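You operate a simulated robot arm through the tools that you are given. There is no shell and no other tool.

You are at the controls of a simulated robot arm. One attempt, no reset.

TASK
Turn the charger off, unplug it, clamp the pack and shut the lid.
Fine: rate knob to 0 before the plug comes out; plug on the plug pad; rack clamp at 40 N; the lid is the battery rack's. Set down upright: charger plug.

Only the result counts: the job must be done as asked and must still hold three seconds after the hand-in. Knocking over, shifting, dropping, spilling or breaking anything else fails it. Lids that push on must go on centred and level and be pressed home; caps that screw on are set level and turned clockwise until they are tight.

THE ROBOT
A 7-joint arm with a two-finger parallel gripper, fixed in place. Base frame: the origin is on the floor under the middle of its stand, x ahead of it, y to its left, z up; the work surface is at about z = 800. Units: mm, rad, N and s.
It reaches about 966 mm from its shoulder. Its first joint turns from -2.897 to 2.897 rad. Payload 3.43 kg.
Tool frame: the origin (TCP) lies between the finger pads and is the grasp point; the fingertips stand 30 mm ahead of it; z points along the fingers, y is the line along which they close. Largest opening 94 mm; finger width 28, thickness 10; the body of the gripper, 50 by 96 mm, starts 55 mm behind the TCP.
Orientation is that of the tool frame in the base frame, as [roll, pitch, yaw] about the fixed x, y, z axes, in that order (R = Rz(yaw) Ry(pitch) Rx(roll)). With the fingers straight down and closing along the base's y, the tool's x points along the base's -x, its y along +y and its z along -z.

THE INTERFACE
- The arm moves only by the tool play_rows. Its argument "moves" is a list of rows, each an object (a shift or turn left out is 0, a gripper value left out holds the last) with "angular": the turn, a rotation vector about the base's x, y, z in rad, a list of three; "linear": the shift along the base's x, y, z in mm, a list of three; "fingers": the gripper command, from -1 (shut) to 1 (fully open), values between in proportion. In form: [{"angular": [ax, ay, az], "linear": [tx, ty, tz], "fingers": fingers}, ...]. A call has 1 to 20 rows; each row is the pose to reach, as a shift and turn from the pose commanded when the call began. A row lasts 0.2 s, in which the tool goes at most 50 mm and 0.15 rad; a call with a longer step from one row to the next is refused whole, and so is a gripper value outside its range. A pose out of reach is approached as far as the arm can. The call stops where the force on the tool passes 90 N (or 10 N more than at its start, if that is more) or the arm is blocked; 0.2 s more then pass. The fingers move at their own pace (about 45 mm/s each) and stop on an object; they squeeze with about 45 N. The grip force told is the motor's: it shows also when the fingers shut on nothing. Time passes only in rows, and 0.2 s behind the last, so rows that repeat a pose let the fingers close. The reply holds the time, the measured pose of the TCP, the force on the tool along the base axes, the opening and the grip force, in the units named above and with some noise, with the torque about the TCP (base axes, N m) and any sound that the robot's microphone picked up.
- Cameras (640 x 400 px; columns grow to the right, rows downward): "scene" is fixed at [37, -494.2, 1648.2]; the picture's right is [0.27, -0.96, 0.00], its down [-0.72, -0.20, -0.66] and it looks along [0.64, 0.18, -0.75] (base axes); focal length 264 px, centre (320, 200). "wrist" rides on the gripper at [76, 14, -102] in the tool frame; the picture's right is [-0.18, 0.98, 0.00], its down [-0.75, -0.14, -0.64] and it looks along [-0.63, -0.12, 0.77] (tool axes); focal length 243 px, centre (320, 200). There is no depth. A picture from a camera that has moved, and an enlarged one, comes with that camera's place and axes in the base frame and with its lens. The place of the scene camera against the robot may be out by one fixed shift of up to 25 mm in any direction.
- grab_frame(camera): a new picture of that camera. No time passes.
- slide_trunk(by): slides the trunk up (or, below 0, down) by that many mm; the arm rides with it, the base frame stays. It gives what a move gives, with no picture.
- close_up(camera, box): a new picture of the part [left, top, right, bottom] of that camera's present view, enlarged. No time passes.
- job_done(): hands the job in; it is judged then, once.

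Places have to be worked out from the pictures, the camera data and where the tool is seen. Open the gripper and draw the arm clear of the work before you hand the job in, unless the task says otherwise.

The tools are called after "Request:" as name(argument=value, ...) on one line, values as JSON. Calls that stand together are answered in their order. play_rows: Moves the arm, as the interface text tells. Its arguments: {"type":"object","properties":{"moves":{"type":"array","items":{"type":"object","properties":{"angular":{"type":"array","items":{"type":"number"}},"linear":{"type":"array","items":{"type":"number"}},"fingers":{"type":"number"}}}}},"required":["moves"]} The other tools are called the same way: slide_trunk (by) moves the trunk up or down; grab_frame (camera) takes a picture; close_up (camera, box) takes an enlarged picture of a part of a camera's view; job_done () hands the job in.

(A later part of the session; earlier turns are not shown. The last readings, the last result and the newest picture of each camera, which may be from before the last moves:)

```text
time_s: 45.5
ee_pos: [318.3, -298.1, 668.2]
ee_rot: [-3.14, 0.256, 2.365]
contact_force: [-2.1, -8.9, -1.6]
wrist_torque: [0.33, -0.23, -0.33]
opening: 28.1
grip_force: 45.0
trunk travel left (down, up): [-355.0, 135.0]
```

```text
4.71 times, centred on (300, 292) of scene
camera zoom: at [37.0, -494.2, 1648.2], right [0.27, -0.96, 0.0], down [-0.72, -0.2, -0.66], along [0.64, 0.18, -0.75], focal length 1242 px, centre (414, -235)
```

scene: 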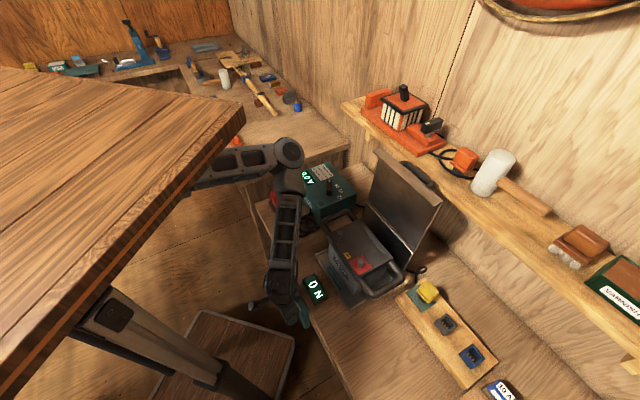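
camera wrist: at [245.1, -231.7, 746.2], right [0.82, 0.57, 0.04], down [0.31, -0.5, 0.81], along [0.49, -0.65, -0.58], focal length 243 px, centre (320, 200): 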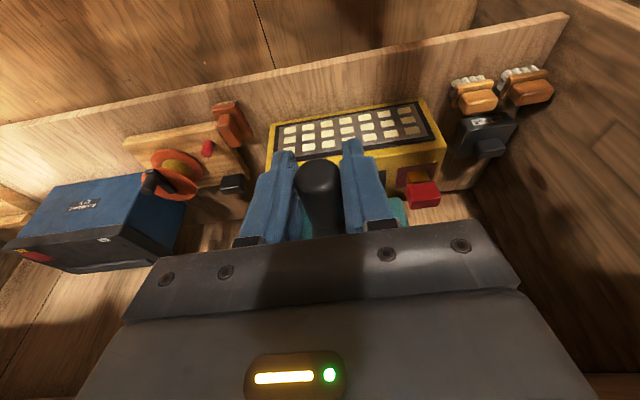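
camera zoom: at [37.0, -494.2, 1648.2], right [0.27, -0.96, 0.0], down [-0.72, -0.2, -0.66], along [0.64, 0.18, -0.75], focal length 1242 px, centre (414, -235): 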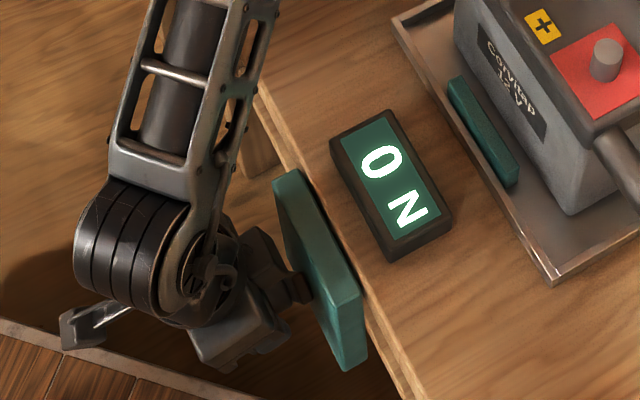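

The crank turns easily (≈9 N), display still 0 N. I continue to 60°.

Request:
play_rows(moves=[{"linear": [3.2, 3.2, 1.8], "fingers": -1}, {"linear": [6.2, 6.2, 4.1], "fingers": -1}, {"linear": [9.0, 9.0, 6.6], "fingers": -1}, {"linear": [11.7, 11.7, 9.6], "fingers": -1}, {"linear": [14.2, 14.2, 12.8], "fingers": -1}, {"linear": [16.5, 16.5, 16.3], "fingers": -1}, {"linear": [18.6, 18.6, 20.1], "fingers": -1}, {"linear": [20.4, 20.4, 24.2], "fingers": -1}, {"linear": [20.4, 20.4, 24.2], "fingers": -1}])

Request:
close_up(camera="scene", box=[250, 250, 350, 335])

Request:
grab_frame(camera="wrist")

```text
time_s: 47.5
ee_pos: [338.0, -277.7, 693.7]
ee_rot: [-3.14, 0.254, 2.363]
contact_force: [-14.3, -11.4, -4.2]
wrist_torque: [0.45, -0.36, -0.21]
opening: 27.4
grip_force: 45.4
trunk travel left (down, up): [-355.0, 135.0]
```

```text
4.71 times, centred on (300, 292) of scene
camera zoom: at [37.0, -494.2, 1648.2], right [0.27, -0.96, 0.0], down [-0.72, -0.2, -0.66], along [0.64, 0.18, -0.75], focal length 1242 px, centre (414, -235)
```

zoom: 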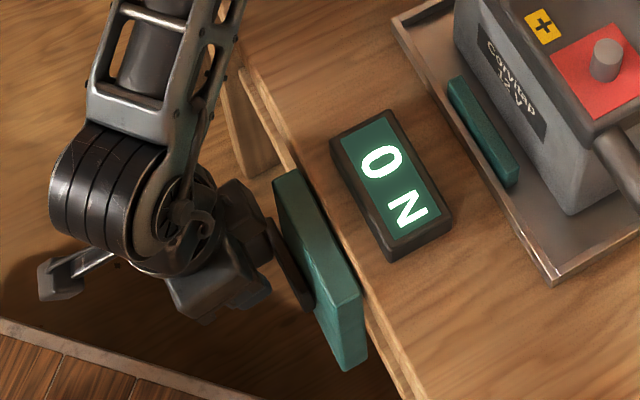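

```text
taken
camera wrist: at [277.6, -197.9, 774.2], right [0.82, 0.57, 0.04], down [0.31, -0.5, 0.81], along [0.49, -0.65, -0.58], focal length 243 px, centre (320, 200)
```

wrist: 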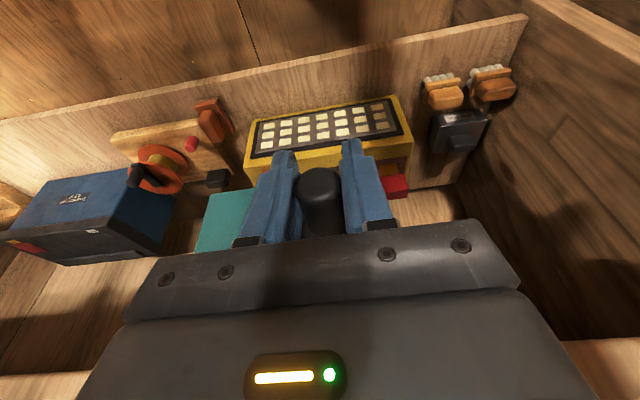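

The crank follows (its arm is visibly turned) and the display still reads 0 N; I continue to 120° with a slightly smaller radius.

Request:
play_rows(moves=[{"linear": [0.6, 0.6, 3.6], "fingers": -1}, {"linear": [1.9, 1.9, 7.9], "fingers": -1}, {"linear": [2.9, 2.9, 12.3], "fingers": -1}, {"linear": [3.6, 3.6, 16.8], "fingers": -1}, {"linear": [4.0, 4.0, 21.4], "fingers": -1}, {"linear": [4.2, 4.2, 26], "fingers": -1}, {"linear": [4.0, 4.0, 30.6], "fingers": -1}, {"linear": [3.6, 3.6, 35.2], "fingers": -1}, {"linear": [2.9, 2.9, 39.7], "fingers": -1}, {"linear": [1.9, 1.9, 44.1], "fingers": -1}, {"linear": [0.6, 0.6, 48.4], "fingers": -1}, {"linear": [-0.8, -0.8, 52.5], "fingers": -1}, {"linear": [-0.8, -0.8, 52.5], "fingers": -1}])

Request:
close_up(camera="scene", box=[250, 250, 350, 335])

Request:
grab_frame(camera="wrist")

```text
time_s: 50.3
ee_pos: [337.3, -279.8, 747.1]
ee_rot: [-3.135, 0.254, 2.363]
contact_force: [-21.2, -29.6, -14.3]
wrist_torque: [0.25, 0.99, -0.79]
opening: 23.5
grip_force: 45.0
trunk travel left (down, up): [-355.0, 135.0]
```

```text
4.71 times, centred on (300, 292) of scene
camera zoom: at [37.0, -494.2, 1648.2], right [0.27, -0.96, 0.0], down [-0.72, -0.2, -0.66], along [0.64, 0.18, -0.75], focal length 1242 px, centre (414, -235)
```

zoom: 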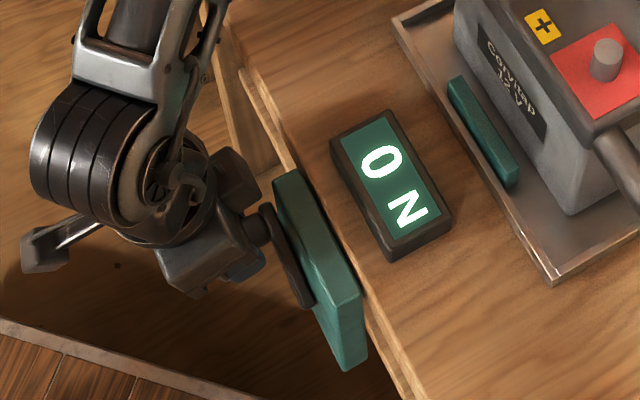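

```text
taken
camera wrist: at [277.6, -199.1, 827.6], right [0.82, 0.57, 0.04], down [0.31, -0.5, 0.81], along [0.49, -0.65, -0.58], focal length 243 px, centre (320, 200)
```

wrist: 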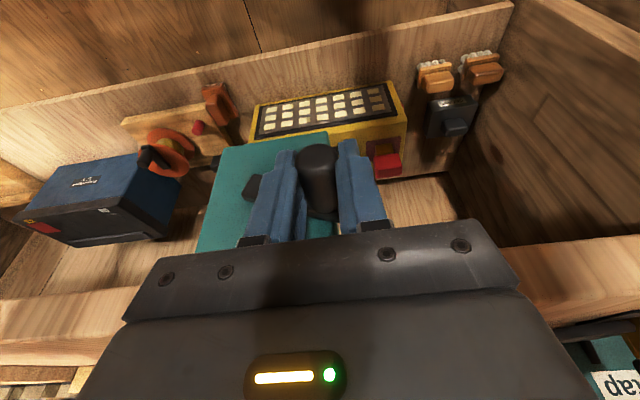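

The display still reads 0 N and the rod has slipped towards the fingertips. I look closely before doing anything more.

Request:
close_up(camera="wrist", box=[190, 110, 450, 260])

Request:
close_up(camera="scene", box=[275, 285, 325, 335])

```text
2.46 times, centred on (320, 185) of wrist
camera zoom: at [277.6, -199.1, 827.6], right [0.82, 0.57, 0.04], down [0.31, -0.5, 0.81], along [0.49, -0.65, -0.58], focal length 597 px, centre (320, 237)
```

zoom: 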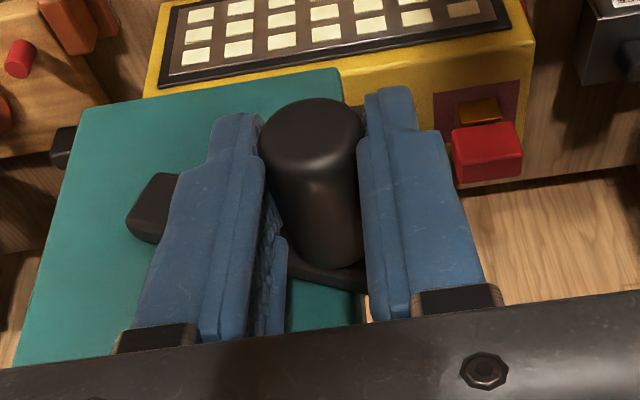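

```text
8.00 times, centred on (300, 310) of scene
camera zoom: at [37.0, -494.2, 1648.2], right [0.27, -0.96, 0.0], down [-0.72, -0.2, -0.66], along [0.64, 0.18, -0.75], focal length 2112 px, centre (480, -680)
```

zoom: 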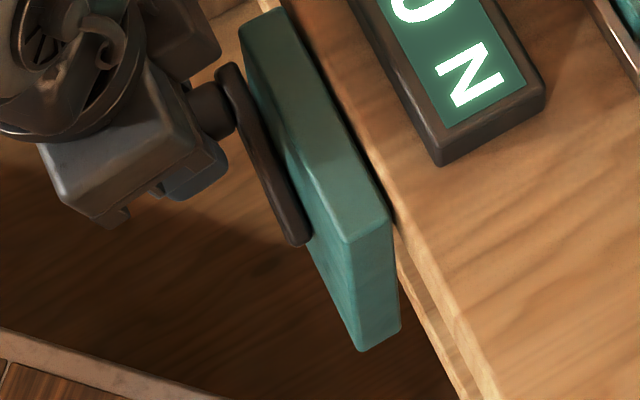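

The crank has followed to roughly 108° (rod about 15 mm below the TCP). I re-centre: open a little, move down 14 mm, and close again.

Request:
play_rows(moves=[{"fingers": -0.1}, {"fingers": -0.1}, {"linear": [0.7, 0.7, -7], "fingers": -0.1}, {"linear": [1.0, 1.0, -14], "fingers": -0.1}, {"linear": [1.0, 1.0, -14], "fingers": -0.1}])

Request:
close_up(camera="wrist", box=[190, 110, 450, 260])

Request:
close_up(camera="scene", box=[275, 270, 335, 335])

```text
time_s: 51.5
ee_pos: [338.1, -277.0, 731.6]
ee_rot: [-3.141, 0.255, 2.365]
contact_force: [-1.1, 0.1, -0.1]
wrist_torque: [0.02, 0.03, 0.04]
opening: 42.5
grip_force: 0.0
trunk travel left (down, up): [-355.0, 135.0]
```

```text
2.46 times, centred on (320, 185) of wrist
camera zoom: at [278.2, -197.3, 812.3], right [0.82, 0.58, 0.04], down [0.31, -0.5, 0.81], along [0.49, -0.65, -0.58], focal length 597 px, centre (320, 237)
```

zoom: 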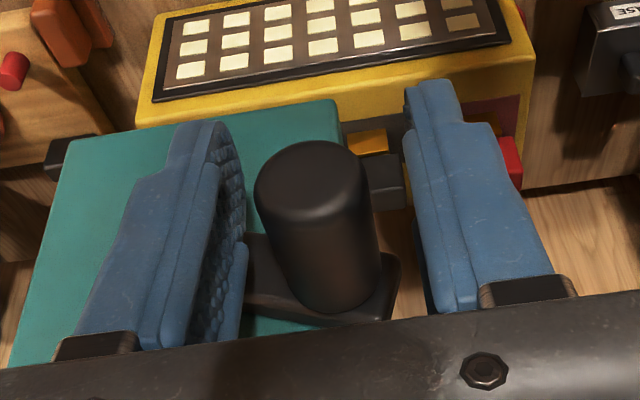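

```text
6.15 times, centred on (305, 302) of scene
camera zoom: at [37.0, -494.2, 1648.2], right [0.27, -0.96, 0.0], down [-0.72, -0.2, -0.66], along [0.64, 0.18, -0.75], focal length 1624 px, centre (412, -431)
```

zoom: 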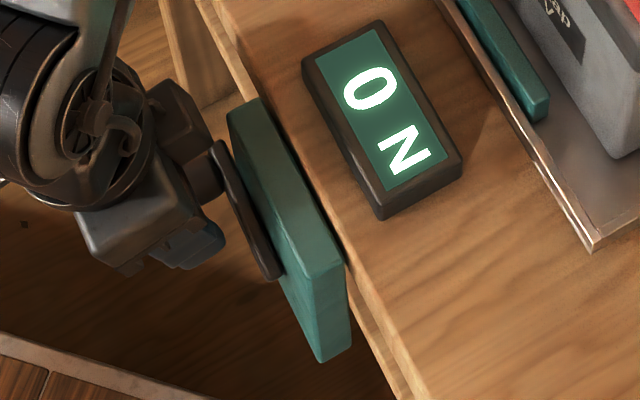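

The rod is now centred between the fingers. I grip and carry it over the top, from ~103° to 180°.

Request:
play_rows(moves=[{"fingers": -1}, {"fingers": -1}, {"fingers": -1}, {"linear": [-1.2, -1.2, 5.85], "fingers": -1}, {"linear": [-2.4, -2.4, 9.9], "fingers": -1}, {"linear": [-3.8, -3.8, 13.75], "fingers": -1}, {"linear": [-5.5, -5.5, 17.45], "fingers": -1}, {"linear": [-7.35, -7.35, 20.9], "fingers": -1}, {"linear": [-9.45, -9.45, 24.1], "fingers": -1}, {"linear": [-11.7, -11.7, 27.05], "fingers": -1}, {"linear": [-14.15, -14.15, 29.7], "fingers": -1}, {"linear": [-16.75, -16.75, 32.05], "fingers": -1}, {"linear": [-19.5, -19.5, 34.05], "fingers": -1}, {"linear": [-22.35, -22.35, 35.75], "fingers": -1}, {"linear": [-25.3, -25.3, 37.05], "fingers": -1}, {"linear": [-28.3, -28.3, 38.0], "fingers": -1}, {"linear": [-31.4, -31.4, 38.55], "fingers": -1}, {"linear": [-34.45, -34.45, 38.75], "fingers": -1}, {"linear": [-34.45, -34.45, 38.75], "fingers": -1}])

Request:
close_up(camera="wrist", box=[190, 110, 450, 260])

Request:
close_up(camera="scene", box=[275, 270, 335, 335])

```text
time_s: 55.5
ee_pos: [303.4, -312.6, 772.1]
ee_rot: [-3.137, 0.254, 2.364]
contact_force: [1.7, 3.2, 27.1]
wrist_torque: [0.07, -0.17, -0.06]
opening: 27.3
grip_force: 44.9
trunk travel left (down, up): [-355.0, 135.0]
```

```text
2.46 times, centred on (320, 185) of wrist
camera zoom: at [243.2, -232.2, 851.1], right [0.82, 0.58, 0.04], down [0.31, -0.5, 0.81], along [0.49, -0.65, -0.58], focal length 597 px, centre (320, 237)
```

zoom: 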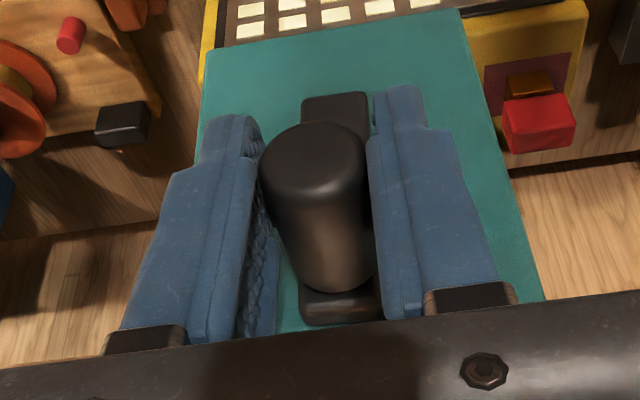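

```text
6.15 times, centred on (305, 302) of scene
camera zoom: at [37.0, -494.2, 1648.2], right [0.27, -0.96, 0.0], down [-0.72, -0.2, -0.66], along [0.64, 0.18, -0.75], focal length 1624 px, centre (412, -431)
```

zoom: 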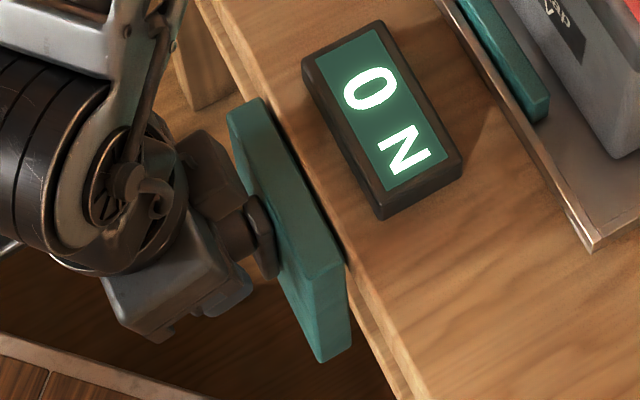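

The crank is now at the top (half a turn) with 0 N. I check whether the clamp jaw next to the battery has moved, using the same enlarged box as before.

Request:
close_up(camera="scene", box=[260, 240, 400, 328])

Request:
close_up(camera="scene", box=[320, 255, 370, 305])

```text
4.55 times, centred on (330, 284) of scene
camera zoom: at [37.0, -494.2, 1648.2], right [0.27, -0.96, 0.0], down [-0.72, -0.2, -0.66], along [0.64, 0.18, -0.75], focal length 1200 px, centre (274, -182)
```

zoom: 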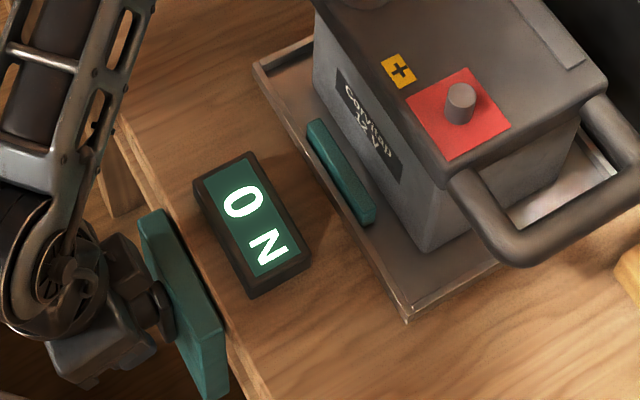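

```text
8.00 times, centred on (345, 280) of scene
camera zoom: at [37.0, -494.2, 1648.2], right [0.27, -0.96, 0.0], down [-0.72, -0.2, -0.66], along [0.64, 0.18, -0.75], focal length 2112 px, centre (120, -440)
```

zoom: 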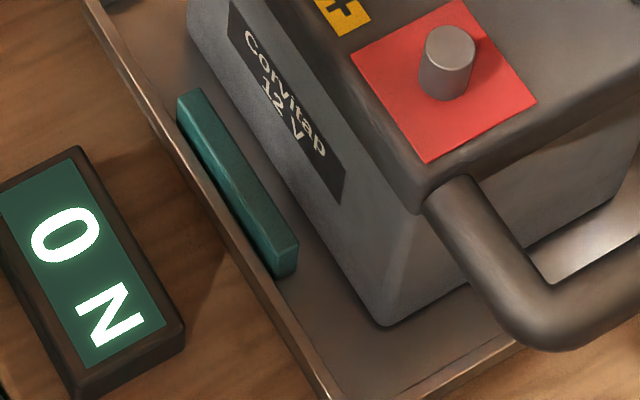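

The jaw has not visibly moved yet, so there is slack to take up. I continue clockwise over the other side, from 180° to about 280°.

Request:
play_rows(moves=[{"linear": [-3.5, -3.5, 1], "fingers": -1}, {"linear": [-7.1, -7.1, 0.5], "fingers": -1}, {"linear": [-10.5, -10.5, -1], "fingers": -1}, {"linear": [-13.8, -13.8, -2.7], "fingers": -1}, {"linear": [-17, -17, -5], "fingers": -1}, {"linear": [-19.9, -19.9, -8], "fingers": -1}, {"linear": [-22.7, -22.7, -11], "fingers": -1}, {"linear": [-25.2, -25.2, -14.5], "fingers": -1}, {"linear": [-27.4, -27.4, -18.5], "fingers": -1}, {"linear": [-29.4, -29.4, -22.7], "fingers": -1}, {"linear": [-31, -31, -27.2], "fingers": -1}, {"linear": [-32.3, -32.3, -32], "fingers": -1}, {"linear": [-33.2, -33.2, -37], "fingers": -1}, {"linear": [-33.7, -33.7, -42], "fingers": -1}, {"linear": [-33.9, -33.9, -47], "fingers": -1}, {"linear": [-33.7, -33.7, -52], "fingers": -1}, {"linear": [-33.2, -33.2, -57], "fingers": -1}, {"linear": [-33.2, -33.2, -57], "fingers": -1}])

Request:
close_up(camera="wrist", box=[190, 110, 450, 260])

Request:
close_up(camera="scene", box=[260, 240, 400, 328])

```text
time_s: 59.3
ee_pos: [269.7, -345.7, 713.5]
ee_rot: [-3.139, 0.255, 2.365]
contact_force: [-21.1, -19.6, -1.2]
wrist_torque: [0.22, 0.26, -0.78]
opening: 23.3
grip_force: 44.9
trunk travel left (down, up): [-355.0, 135.0]
```

```text
2.46 times, centred on (320, 185) of wrist
camera zoom: at [210.4, -265.2, 794.1], right [0.82, 0.58, 0.04], down [0.31, -0.5, 0.81], along [0.49, -0.65, -0.58], focal length 597 px, centre (320, 237)
```

zoom: 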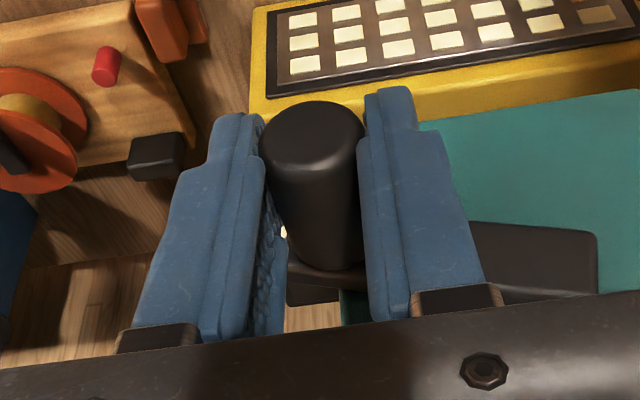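

```text
4.55 times, centred on (330, 284) of scene
camera zoom: at [37.0, -494.2, 1648.2], right [0.27, -0.96, 0.0], down [-0.72, -0.2, -0.66], along [0.64, 0.18, -0.75], focal length 1200 px, centre (274, -182)
```

zoom: 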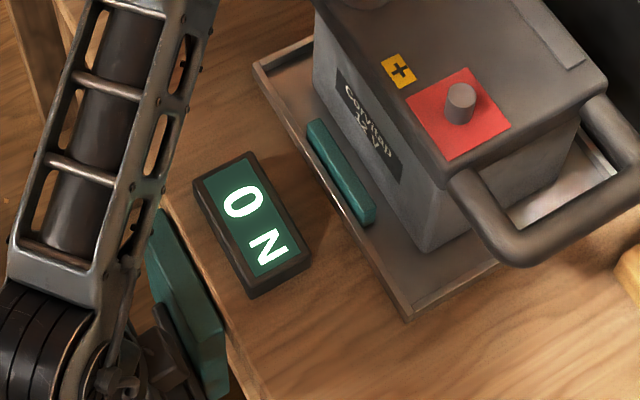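

The crank is at about 287° and still 0 N. I compare the jaw once more at the same enlargement.

Request:
close_up(camera="scene", box=[320, 255, 370, 305])

Request:
close_up(camera="scene", box=[335, 262, 360, 292])

```text
8.00 times, centred on (345, 280) of scene
camera zoom: at [37.0, -494.2, 1648.2], right [0.27, -0.96, 0.0], down [-0.72, -0.2, -0.66], along [0.64, 0.18, -0.75], focal length 2112 px, centre (120, -440)
```

zoom: 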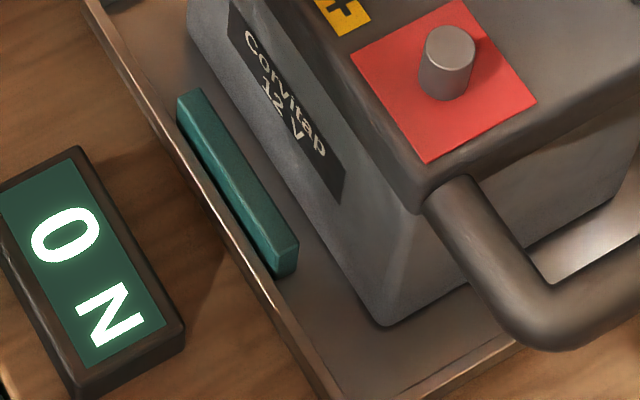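

```text
13.33 times, centred on (348, 277) of scene
camera zoom: at [37.0, -494.2, 1648.2], right [0.27, -0.96, 0.0], down [-0.72, -0.2, -0.66], along [0.64, 0.18, -0.75], focal length 3519 px, centre (-47, -827)
```

zoom: 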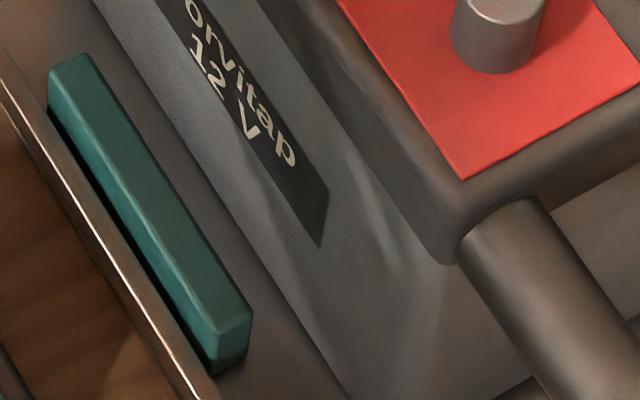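

No jaw movement visible yet, but the crank turns freely and clockwise, so more turns are needed. From three rod positions the circle is hub (along ‑4.9, z 713.5), r≈48 mm. I re-centre the grip and sweep on from 287° through the bottom to about 404°.

Request:
play_rows(moves=[{"fingers": -0.1}, {"fingers": -0.1}, {"linear": [1.1, 1.1, -7], "fingers": -0.1}, {"linear": [1.1, 1.1, -13.5], "fingers": -0.1}, {"linear": [1.1, 1.1, -13.5], "fingers": -1}, {"linear": [1.1, 1.1, -13.5], "fingers": -1}, {"linear": [1.1, 1.1, -13.5], "fingers": -1}, {"linear": [3.05, 3.05, -20.5], "fingers": -1}, {"linear": [5.75, 5.75, -27], "fingers": -1}, {"linear": [9.15, 9.15, -32.8], "fingers": -1}, {"linear": [13.1, 13.1, -37.8], "fingers": -1}, {"linear": [17.65, 17.65, -41.8], "fingers": -1}, {"linear": [22.5, 22.5, -44.8], "fingers": -1}, {"linear": [27.7, 27.7, -46.7], "fingers": -1}, {"linear": [33, 33, -47.5], "fingers": -1}, {"linear": [38.3, 38.3, -47], "fingers": -1}, {"linear": [43.4, 43.4, -45.4], "fingers": -1}, {"linear": [48.4, 48.4, -42.6], "fingers": -1}, {"linear": [53, 53, -38.8], "fingers": -1}, {"linear": [57.1, 57.1, -34], "fingers": -1}])

Request:
close_up(camera="wrist", box=[190, 110, 450, 260])

Request:
close_up(camera="scene", box=[260, 240, 400, 328])

```text
time_s: 63.5
ee_pos: [328.4, -287.0, 679.8]
ee_rot: [-3.141, 0.254, 2.362]
contact_force: [-15.3, 5.7, -8.3]
wrist_torque: [0.52, -0.17, -0.29]
opening: 28.0
grip_force: 44.7
trunk travel left (down, up): [-355.0, 135.0]
```

```text
2.46 times, centred on (320, 185) of wrist
camera zoom: at [268.2, -207.3, 760.1], right [0.82, 0.58, 0.05], down [0.31, -0.5, 0.81], along [0.49, -0.65, -0.58], focal length 597 px, centre (320, 237)
```

zoom: 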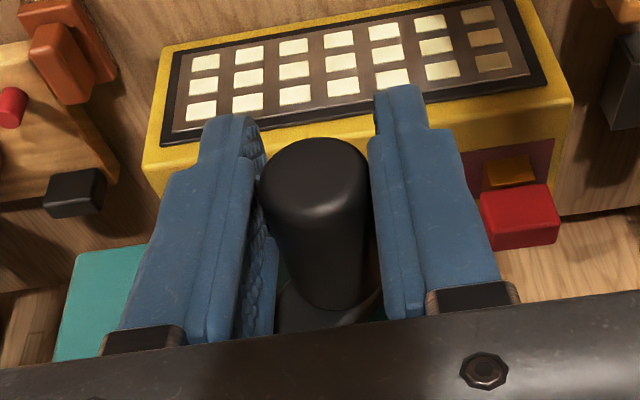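

```text
4.55 times, centred on (330, 284) of scene
camera zoom: at [37.0, -494.2, 1648.2], right [0.27, -0.96, 0.0], down [-0.72, -0.2, -0.66], along [0.64, 0.18, -0.75], focal length 1200 px, centre (274, -182)
```

zoom: 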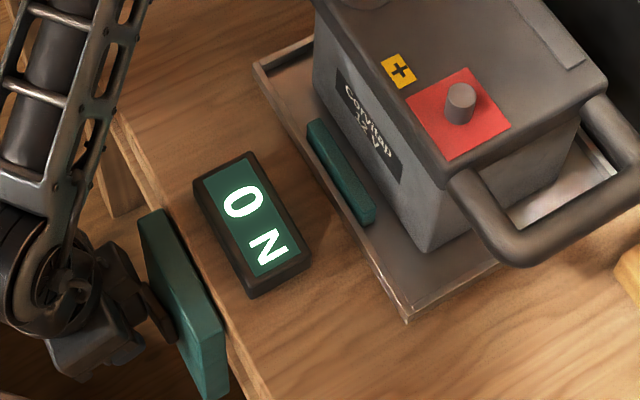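

Still 0 N after a bit more than one turn; the resistance is small and constant, so slack is still being taken up. I sweep on another ~285° clockwise along the fitted circle.

Request:
play_rows(moves=[{"linear": [5.5, 5.5, 9.8], "fingers": -1}, {"linear": [9.05, 9.05, 21.3], "fingers": -1}, {"linear": [10.3, 10.3, 33.7], "fingers": -1}, {"linear": [9.3, 9.3, 46.1], "fingers": -1}, {"linear": [6.1, 6.1, 57.8], "fingers": -1}, {"linear": [0.85, 0.85, 67.9], "fingers": -1}, {"linear": [-6.1, -6.1, 75.7], "fingers": -1}, {"linear": [-14.2, -14.2, 80.7], "fingers": -1}, {"linear": [-23, -23, 82.5], "fingers": -1}, {"linear": [-31.8, -31.8, 81.1], "fingers": -1}, {"linear": [-40, -40, 76.5], "fingers": -1}, {"linear": [-47.2, -47.2, 69.1], "fingers": -1}, {"linear": [-52.7, -52.7, 59.2], "fingers": -1}, {"linear": [-56.2, -56.2, 47.8], "fingers": -1}, {"linear": [-57.5, -57.5, 35.4], "fingers": -1}, {"linear": [-56.5, -56.5, 22.9], "fingers": -1}, {"linear": [-53.2, -53.2, 11.3], "fingers": -1}, {"linear": [-48, -48, 1.2], "fingers": -1}, {"linear": [-41.1, -41.1, -6.6], "fingers": -1}])

Request:
close_up(camera="wrist", box=[190, 110, 450, 260])

Request:
close_up(camera="scene", box=[260, 240, 400, 328])

```text
time_s: 65.0
ee_pos: [337.8, -279.3, 745.4]
ee_rot: [3.109, 0.256, 2.36]
contact_force: [16.7, 20.2, 15.3]
wrist_torque: [-0.06, -0.25, -1.15]
opening: 23.4
grip_force: 45.7
trunk travel left (down, up): [-355.0, 135.0]
stopped in row 7: the force on the tool passed its limit at 96 N (the readings are from after the stop); the commanded pose is now the measured one
```

```text
2.46 times, centred on (320, 185) of wrist
camera zoom: at [274.7, -201.4, 826.6], right [0.81, 0.58, 0.08], down [0.29, -0.51, 0.81], along [0.51, -0.63, -0.58], focal length 597 px, centre (320, 237)
```

zoom: 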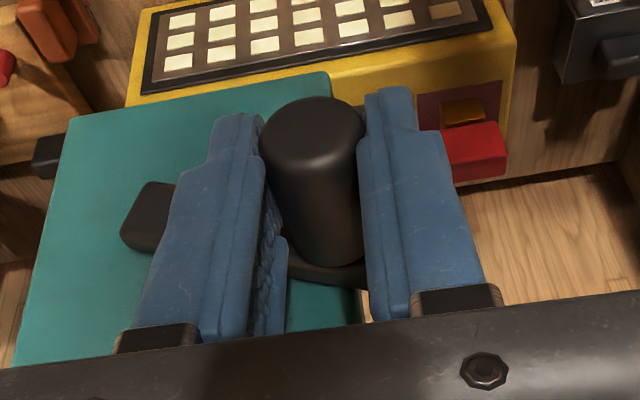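

```text
4.55 times, centred on (330, 284) of scene
camera zoom: at [37.0, -494.2, 1648.2], right [0.27, -0.96, 0.0], down [-0.72, -0.2, -0.66], along [0.64, 0.18, -0.75], focal length 1200 px, centre (274, -182)
```

zoom: 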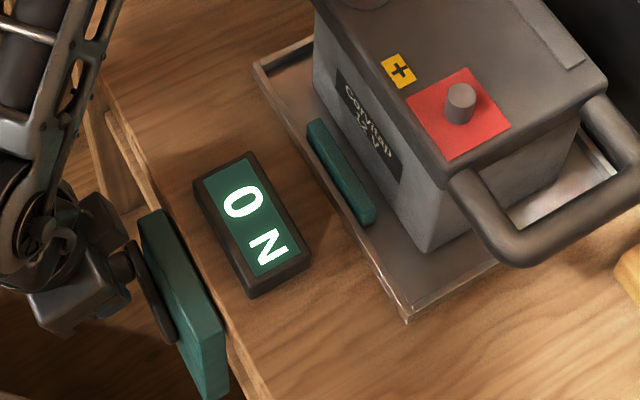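

The call stopped at 96 N because the rod rolled down in the grip on the upward side; nothing was harmed, and the display and jaw show no change after ~1.3 clockwise turns. I re-centre and test the other direction, going back counter‑clockwise from ~109° through the bottom.

Request:
play_rows(moves=[{"fingers": -0.1}, {"fingers": -0.1}, {"linear": [0.4, 0.4, -7], "angular": [-0.0233, 0.0229, -0.0085], "fingers": -0.1}, {"linear": [0.4, 0.4, -14], "angular": [-0.0233, 0.0229, -0.0085], "fingers": -0.1}, {"linear": [0.4, 0.4, -14], "angular": [-0.0233, 0.0229, -0.0085], "fingers": -1}, {"linear": [0.4, 0.4, -14], "angular": [-0.0233, 0.0229, -0.0085], "fingers": -1}, {"linear": [0.4, 0.4, -14], "angular": [-0.0233, 0.0229, -0.0085], "fingers": -1}, {"linear": [2.0, 2.0, -23.8], "angular": [-0.0233, 0.0229, -0.0085], "fingers": -1}, {"linear": [2.1, 2.1, -33.8], "angular": [-0.0233, 0.0229, -0.0085], "fingers": -1}, {"linear": [0.75, 0.75, -43.7], "angular": [-0.0233, 0.0229, -0.0085], "fingers": -1}, {"linear": [-2, -2, -52.9], "angular": [-0.0233, 0.0229, -0.0085], "fingers": -1}, {"linear": [-6.1, -6.1, -61.1], "angular": [-0.0233, 0.0229, -0.0085], "fingers": -1}, {"linear": [-11.3, -11.3, -68], "angular": [-0.0233, 0.0229, -0.0085], "fingers": -1}, {"linear": [-17.3, -17.3, -73.1], "angular": [-0.0233, 0.0229, -0.0085], "fingers": -1}, {"linear": [-24.1, -24.1, -76.4], "angular": [-0.0233, 0.0229, -0.0085], "fingers": -1}, {"linear": [-24.1, -24.1, -76.4], "angular": [-0.0233, 0.0229, -0.0085], "fingers": -1}])

Request:
close_up(camera="wrist", box=[190, 110, 450, 260])

Request:
close_up(camera="scene", box=[260, 240, 400, 328])

```text
time_s: 68.4
ee_pos: [306.4, -304.8, 671.8]
ee_rot: [-3.124, 0.252, 2.358]
contact_force: [-25.0, 6.4, 24.1]
wrist_torque: [0.32, -0.25, -0.2]
opening: 23.7
grip_force: 45.1
trunk travel left (down, up): [-355.0, 135.0]
```

```text
2.46 times, centred on (320, 185) of wrist
camera zoom: at [247.6, -224.2, 752.7], right [0.82, 0.57, 0.03], down [0.31, -0.49, 0.81], along [0.47, -0.66, -0.58], focal length 597 px, centre (320, 237)
```

zoom: 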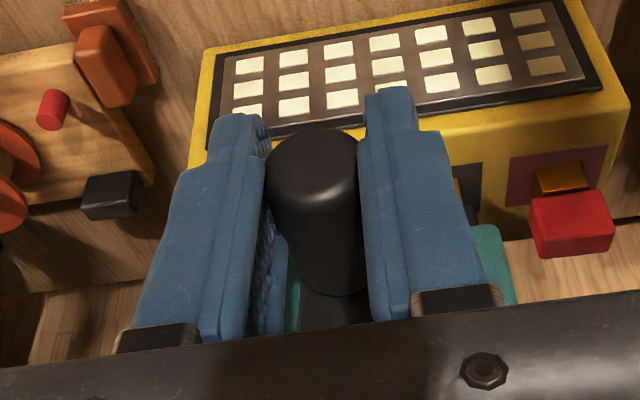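

```text
4.55 times, centred on (330, 284) of scene
camera zoom: at [37.0, -494.2, 1648.2], right [0.27, -0.96, 0.0], down [-0.72, -0.2, -0.66], along [0.64, 0.18, -0.75], focal length 1200 px, centre (274, -182)
```

zoom: 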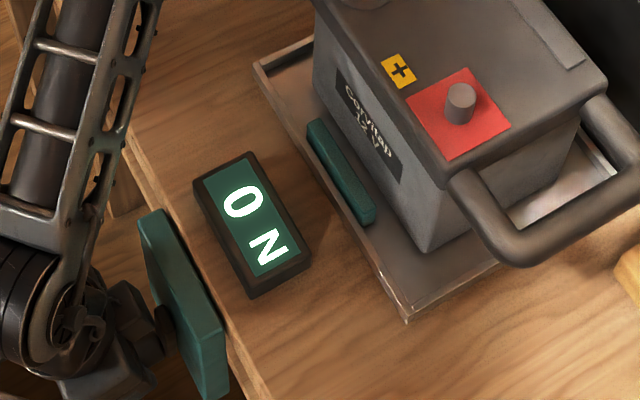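

Still 0 N. I retake the same enlarged view as at the very start to compare the jaw position exactly.

Request:
close_up(camera="scene", box=[270, 270, 350, 335])

Request:
close_up(camera="scene", box=[240, 140, 440, 265])

```text
6.15 times, centred on (310, 302) of scene
camera zoom: at [37.0, -494.2, 1648.2], right [0.27, -0.96, 0.0], down [-0.72, -0.2, -0.66], along [0.64, 0.18, -0.75], focal length 1624 px, centre (382, -431)
```

zoom: 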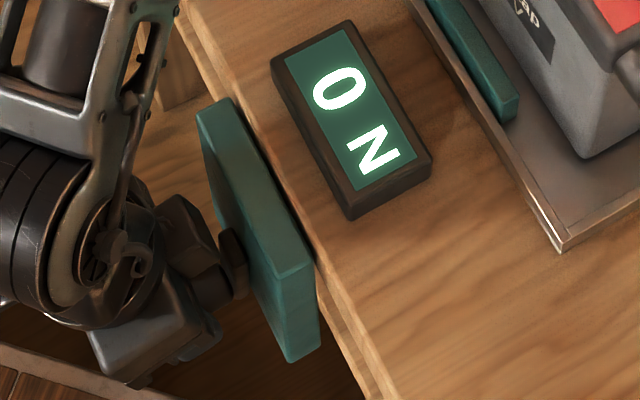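

```text
3.20 times, centred on (340, 202) of scene
camera zoom: at [37.0, -494.2, 1648.2], right [0.27, -0.96, 0.0], down [-0.72, -0.2, -0.66], along [0.64, 0.18, -0.75], focal length 845 px, centre (256, 192)
```

zoom: 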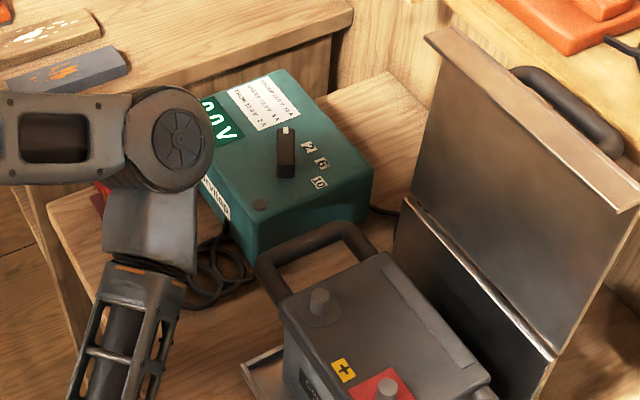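

The jaw is exactly where it was, while a moving jaw would be expected if I were tightening, so I keep unwinding counter‑clockwise (net 1 turn clockwise so far) and watch the display. I re-centre the grip and sweep 180° over the right side, compensating for the rod's roll in the grip.

Request:
play_rows(moves=[{"fingers": -0.1}, {"fingers": -0.1}, {"linear": [-3.8, -1.8, -10.5], "fingers": -0.1}, {"linear": [-3.8, -1.8, -10.5], "fingers": -1}, {"linear": [-3.8, -1.8, -10.5], "fingers": -1}, {"linear": [-11.4, -9.4, -9.4], "fingers": -1}, {"linear": [-18.4, -16.4, -7.9], "fingers": -1}, {"linear": [-25, -23, -4.3], "fingers": -1}, {"linear": [-31, -29, 1.2], "fingers": -1}, {"linear": [-36, -34, 9.8], "fingers": -1}, {"linear": [-39.9, -37.9, 21.1], "fingers": -1}, {"linear": [-42.4, -40.4, 33.4], "fingers": -1}, {"linear": [-43.5, -41.5, 46.3], "fingers": -1}, {"linear": [-43.1, -41.1, 59.2], "fingers": -1}, {"linear": [-41.3, -39.3, 71.8], "fingers": -1}, {"linear": [-38.1, -36.1, 83.6], "fingers": -1}, {"linear": [-33.6, -31.6, 94.4], "fingers": -1}, {"linear": [-28.1, -26.1, 101.8], "fingers": -1}, {"linear": [-21.8, -19.8, 106.8], "fingers": -1}, {"linear": [-14.9, -12.9, 109.9], "fingers": -1}])

Request:
close_up(camera="wrist", box=[190, 110, 450, 260])

Request:
close_up(camera="scene", box=[260, 240, 400, 328])

```text
time_s: 72.6
ee_pos: [295.4, -319.9, 781.4]
ee_rot: [-3.13, 0.256, 2.362]
contact_force: [-16.3, 13.7, -19.8]
wrist_torque: [0.18, 0.5, -0.91]
opening: 23.1
grip_force: 45.1
trunk travel left (down, up): [-355.0, 135.0]
```

```text
2.46 times, centred on (320, 185) of wrist
camera zoom: at [235.5, -238.0, 860.9], right [0.82, 0.57, 0.04], down [0.31, -0.49, 0.81], along [0.48, -0.66, -0.58], focal length 597 px, centre (320, 237)
```

zoom: 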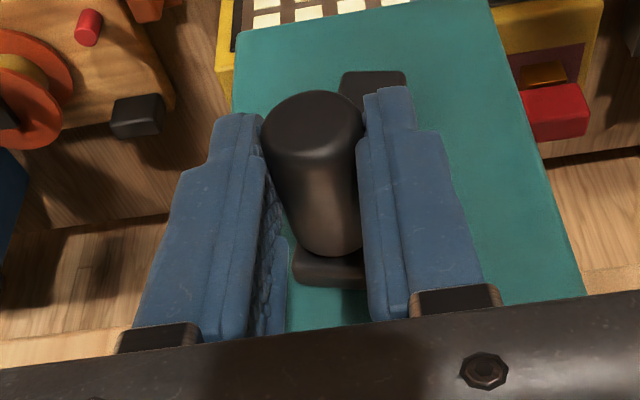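

```text
4.55 times, centred on (330, 284) of scene
camera zoom: at [37.0, -494.2, 1648.2], right [0.27, -0.96, 0.0], down [-0.72, -0.2, -0.66], along [0.64, 0.18, -0.75], focal length 1200 px, centre (274, -182)
```

zoom: 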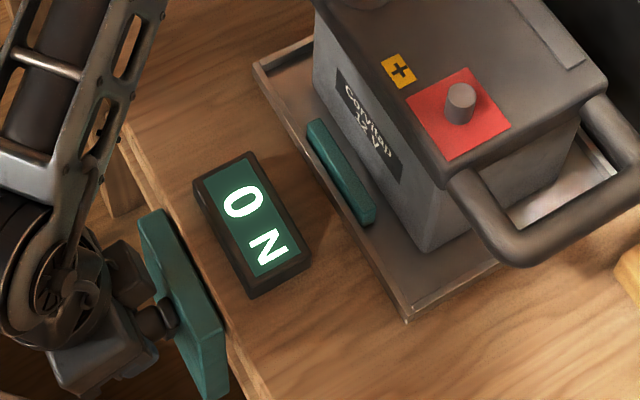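

This went well: the crank is now near the top (net about 195° clockwise from the start). I re-centre and sweep the next 180° counter‑clockwise down the left side.

Request:
play_rows(moves=[{"fingers": -0.1}, {"fingers": -0.1}, {"linear": [-3.1, -3.1, -14.5], "fingers": -0.1}, {"linear": [-3.1, -3.1, -14.5], "fingers": -1}, {"linear": [-3.1, -3.1, -14.5], "fingers": -1}, {"linear": [4.1, 4.1, -13.4], "fingers": -1}, {"linear": [11.2, 11.2, -14.1], "fingers": -1}, {"linear": [18, 18, -16.9], "fingers": -1}, {"linear": [24.3, 24.3, -21.6], "fingers": -1}, {"linear": [29.7, 29.7, -28.1], "fingers": -1}, {"linear": [34.1, 34.1, -36], "fingers": -1}, {"linear": [37.2, 37.2, -45], "fingers": -1}, {"linear": [38.9, 38.9, -54.7], "fingers": -1}, {"linear": [39.2, 39.2, -64.8], "fingers": -1}, {"linear": [37.9, 37.9, -74.6], "fingers": -1}, {"linear": [35.3, 35.3, -83.9], "fingers": -1}, {"linear": [31.3, 31.3, -92.3], "fingers": -1}, {"linear": [26.2, 26.2, -99.2], "fingers": -1}, {"linear": [20.1, 20.1, -104.5], "fingers": -1}, {"linear": [13.5, 13.5, -108], "fingers": -1}])

Request:
close_up(camera="wrist", box=[190, 110, 450, 260])

Request:
close_up(camera="scene", box=[260, 240, 400, 328])

```text
time_s: 76.2
ee_pos: [337.9, -277.5, 682.4]
ee_rot: [3.112, 0.257, 2.363]
contact_force: [10.3, 13.2, -7.4]
wrist_torque: [-0.54, -0.25, 0.2]
opening: 27.6
grip_force: 45.3
trunk travel left (down, up): [-355.0, 135.0]
stopped in row 18: the force on the tool passed its limit at 92 N (the readings are from after the stop); the commanded pose is now the measured one
```

```text
2.46 times, centred on (320, 185) of wrist
camera zoom: at [275.5, -199.4, 763.8], right [0.81, 0.58, 0.07], down [0.29, -0.51, 0.81], along [0.51, -0.63, -0.58], focal length 597 px, centre (320, 237)
```

zoom: 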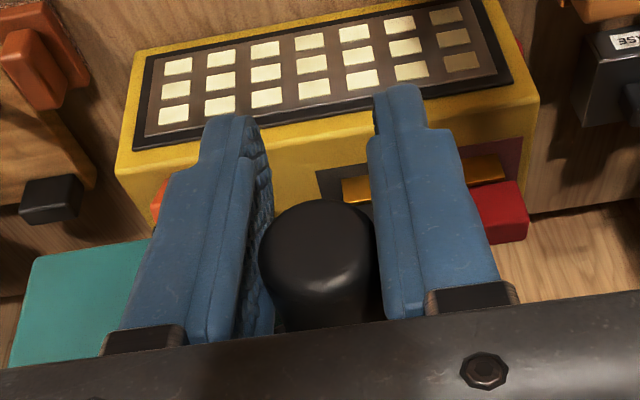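

```text
4.55 times, centred on (330, 284) of scene
camera zoom: at [37.0, -494.2, 1648.2], right [0.27, -0.96, 0.0], down [-0.72, -0.2, -0.66], along [0.64, 0.18, -0.75], focal length 1200 px, centre (274, -182)
```

zoom: 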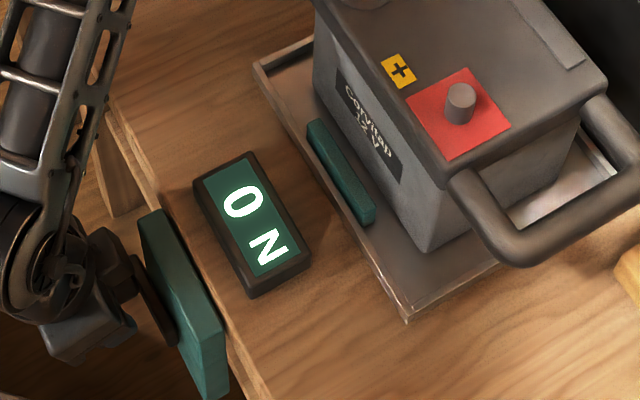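

The rod rolled up in the grip (now ~16 mm above the TCP) near 73°, net. I re-centre, level the tool, and continue counter‑clockwise through the bottom to just past the original position, watching for a stop or a reading.

Request:
play_rows(moves=[{"fingers": -0.1}, {"fingers": -0.1}, {"linear": [0, 0, 12], "angular": [-0.0212, 0.0209, -0.0077], "fingers": -0.1}, {"linear": [0, 0, 22.5], "angular": [-0.0212, 0.0209, -0.0077], "fingers": -0.1}, {"linear": [0, 0, 22.5], "angular": [-0.0212, 0.0209, -0.0077], "fingers": -1}, {"linear": [0, 0, 22.5], "angular": [-0.0212, 0.0209, -0.0077], "fingers": -1}, {"linear": [-4, -4, 10.8], "angular": [-0.0212, 0.0209, -0.0077], "fingers": -1}, {"linear": [-8.1, -8.1, -0.4], "angular": [-0.0212, 0.0209, -0.0077], "fingers": -1}, {"linear": [-13.2, -13.2, -8.2], "angular": [-0.0212, 0.0209, -0.0077], "fingers": -1}, {"linear": [-19.3, -19.3, -13.4], "angular": [-0.0212, 0.0209, -0.0077], "fingers": -1}, {"linear": [-26, -26, -16.7], "angular": [-0.0212, 0.0209, -0.0077], "fingers": -1}, {"linear": [-33.1, -33.1, -17.9], "angular": [-0.0212, 0.0209, -0.0077], "fingers": -1}, {"linear": [-36.6, -36.6, -17.6], "angular": [-0.0212, 0.0209, -0.0077], "fingers": -1}, {"linear": [-40.2, -40.2, -17], "angular": [-0.0212, 0.0209, -0.0077], "fingers": -1}, {"linear": [-43.6, -43.6, -15.7], "angular": [-0.0212, 0.0209, -0.0077], "fingers": -1}, {"linear": [-46.9, -46.9, -14.1], "angular": [-0.0212, 0.0209, -0.0077], "fingers": -1}, {"linear": [-46.9, -46.9, -14.1], "angular": [-0.0212, 0.0209, -0.0077], "fingers": -1}])

Request:
close_up(camera="wrist", box=[190, 110, 450, 260])

Request:
close_up(camera="scene", box=[260, 240, 400, 328])

```text
time_s: 79.8
ee_pos: [289.2, -324.5, 670.0]
ee_rot: [-3.135, 0.255, 2.36]
contact_force: [6.0, 20.9, 8.1]
wrist_torque: [-0.52, 0.38, 0.19]
opening: 27.2
grip_force: 44.9
trunk travel left (down, up): [-355.0, 135.0]
```

```text
2.46 times, centred on (320, 185) of wrist
camera zoom: at [229.3, -244.4, 750.5], right [0.82, 0.57, 0.04], down [0.31, -0.5, 0.81], along [0.48, -0.65, -0.58], focal length 597 px, centre (320, 237)
```

zoom: 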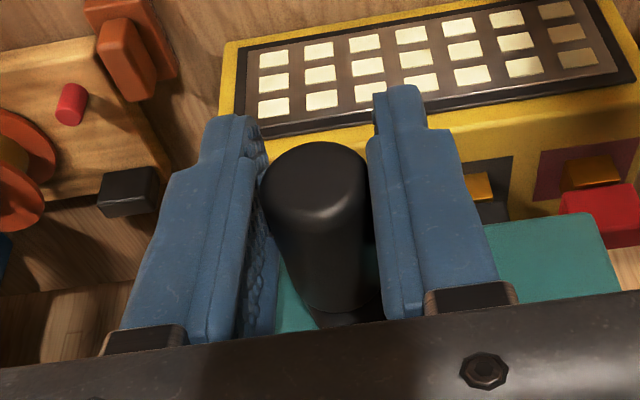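

```text
4.55 times, centred on (330, 284) of scene
camera zoom: at [37.0, -494.2, 1648.2], right [0.27, -0.96, 0.0], down [-0.72, -0.2, -0.66], along [0.64, 0.18, -0.75], focal length 1200 px, centre (274, -182)
```

zoom: 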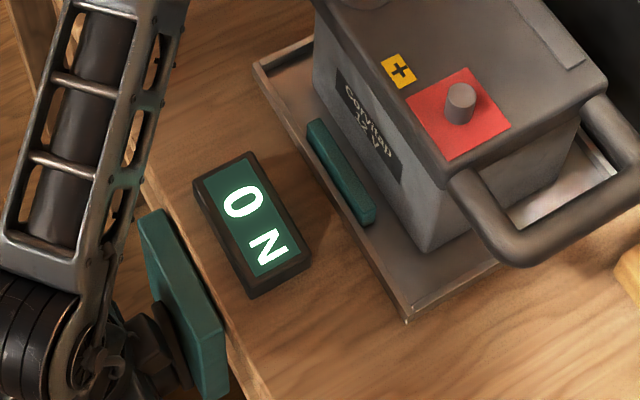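

No stop at the starting position and still 0 N. I continue counter‑clockwise up the right side.

Request:
play_rows(moves=[{"fingers": -0.1}, {"fingers": -0.1}, {"linear": [0, 0, -5], "fingers": -0.1}, {"linear": [0, 0, -5], "fingers": -1}, {"linear": [0, 0, -5], "fingers": -1}, {"linear": [-6.2, -6.2, -0.1], "fingers": -1}, {"linear": [-11.6, -11.6, 7], "fingers": -1}, {"linear": [-15.8, -15.8, 17.9], "fingers": -1}, {"linear": [-18.9, -18.9, 30], "fingers": -1}, {"linear": [-20.4, -20.4, 42.7], "fingers": -1}, {"linear": [-20.6, -20.6, 55.6], "fingers": -1}, {"linear": [-19.2, -19.2, 68.4], "fingers": -1}, {"linear": [-16.5, -16.5, 80.6], "fingers": -1}, {"linear": [-12.4, -12.4, 91.7], "fingers": -1}, {"linear": [-7.2, -7.2, 100], "fingers": -1}, {"linear": [-1.1, -1.1, 106.2], "fingers": -1}, {"linear": [-1.1, -1.1, 106.2], "fingers": -1}])

Request:
close_up(camera="wrist", box=[190, 110, 450, 260])

Request:
close_up(camera="scene", box=[260, 240, 400, 328])

```text
time_s: 83.4
ee_pos: [289.2, -325.8, 775.3]
ee_rot: [-3.136, 0.255, 2.36]
contact_force: [-5.8, 20.4, -34.0]
wrist_torque: [0.35, 0.45, -0.54]
opening: 23.2
grip_force: 44.9
trunk travel left (down, up): [-355.0, 135.0]
```

```text
2.46 times, centred on (320, 185) of wrist
camera zoom: at [228.9, -245.6, 856.1], right [0.82, 0.57, 0.04], down [0.31, -0.5, 0.81], along [0.49, -0.65, -0.58], focal length 597 px, centre (320, 237)
```

zoom: 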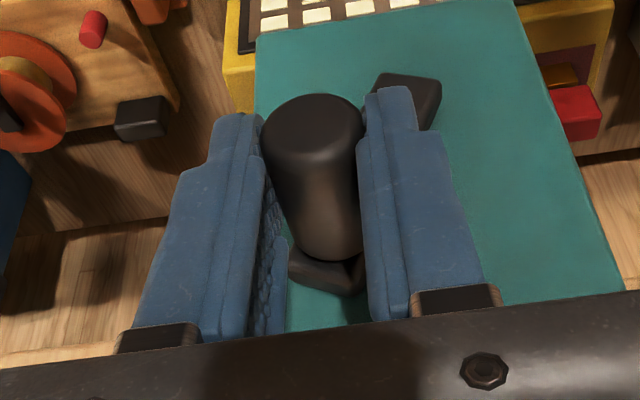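

```text
4.55 times, centred on (330, 284) of scene
camera zoom: at [37.0, -494.2, 1648.2], right [0.27, -0.96, 0.0], down [-0.72, -0.2, -0.66], along [0.64, 0.18, -0.75], focal length 1200 px, centre (274, -182)
```

zoom: 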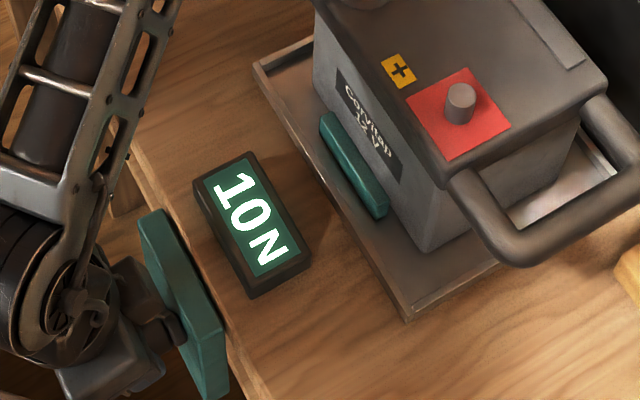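

The display now shows 10 N and the jaw has moved towards the battery: counter‑clockwise tightens. I re-centre the grip and go on in small portions, first to about -191° (over the top).

Request:
play_rows(moves=[{"fingers": -0.1}, {"fingers": -0.1}, {"linear": [0, 0, -12.1], "fingers": -0.1}, {"linear": [0, 0, -12.1], "fingers": -1}, {"linear": [0, 0, -12.1], "fingers": -1}, {"linear": [3.4, 3.4, -11], "fingers": -1}, {"linear": [6.7, 6.7, -10.2], "fingers": -1}, {"linear": [10.2, 10.2, -9.4], "fingers": -1}, {"linear": [13.8, 13.8, -9], "fingers": -1}, {"linear": [17.4, 17.4, -9.2], "fingers": -1}, {"linear": [20.9, 20.9, -9.9], "fingers": -1}, {"linear": [20.9, 20.9, -9.9], "fingers": -1}])

Request:
close_up(camera="wrist", box=[190, 110, 450, 260])

Request:
close_up(camera="scene", box=[260, 240, 400, 328])

```text
time_s: 86.0
ee_pos: [308.2, -304.7, 766.1]
ee_rot: [-3.133, 0.255, 2.362]
contact_force: [-6.0, -3.2, 25.5]
wrist_torque: [-0.29, 0.48, 0.08]
opening: 27.5
grip_force: 45.5
trunk travel left (down, up): [-355.0, 135.0]
```

```text
2.46 times, centred on (320, 185) of wrist
camera zoom: at [249.0, -224.2, 846.4], right [0.82, 0.57, 0.04], down [0.31, -0.5, 0.81], along [0.48, -0.65, -0.58], focal length 597 px, centre (320, 237)
```

zoom: 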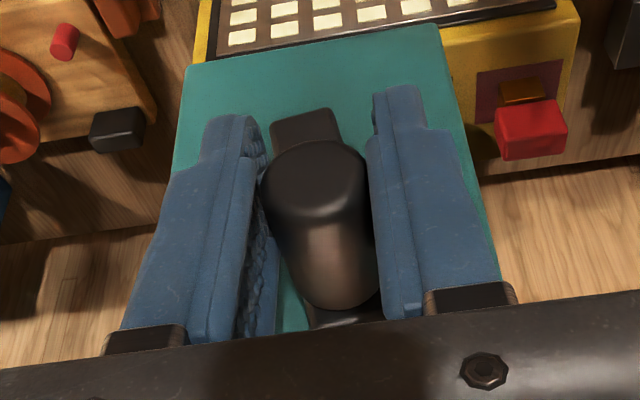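

```text
4.55 times, centred on (330, 284) of scene
camera zoom: at [37.0, -494.2, 1648.2], right [0.27, -0.96, 0.0], down [-0.72, -0.2, -0.66], along [0.64, 0.18, -0.75], focal length 1200 px, centre (274, -182)
```

zoom: 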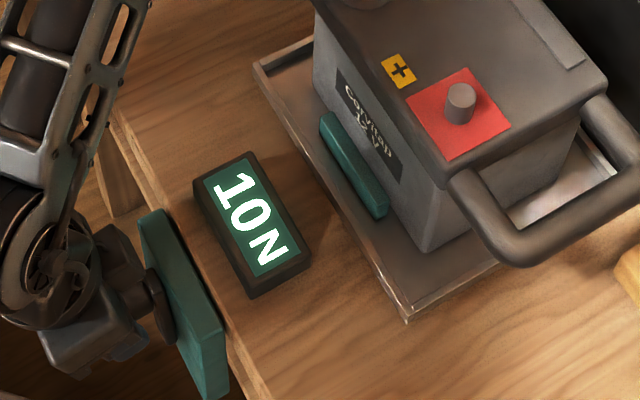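

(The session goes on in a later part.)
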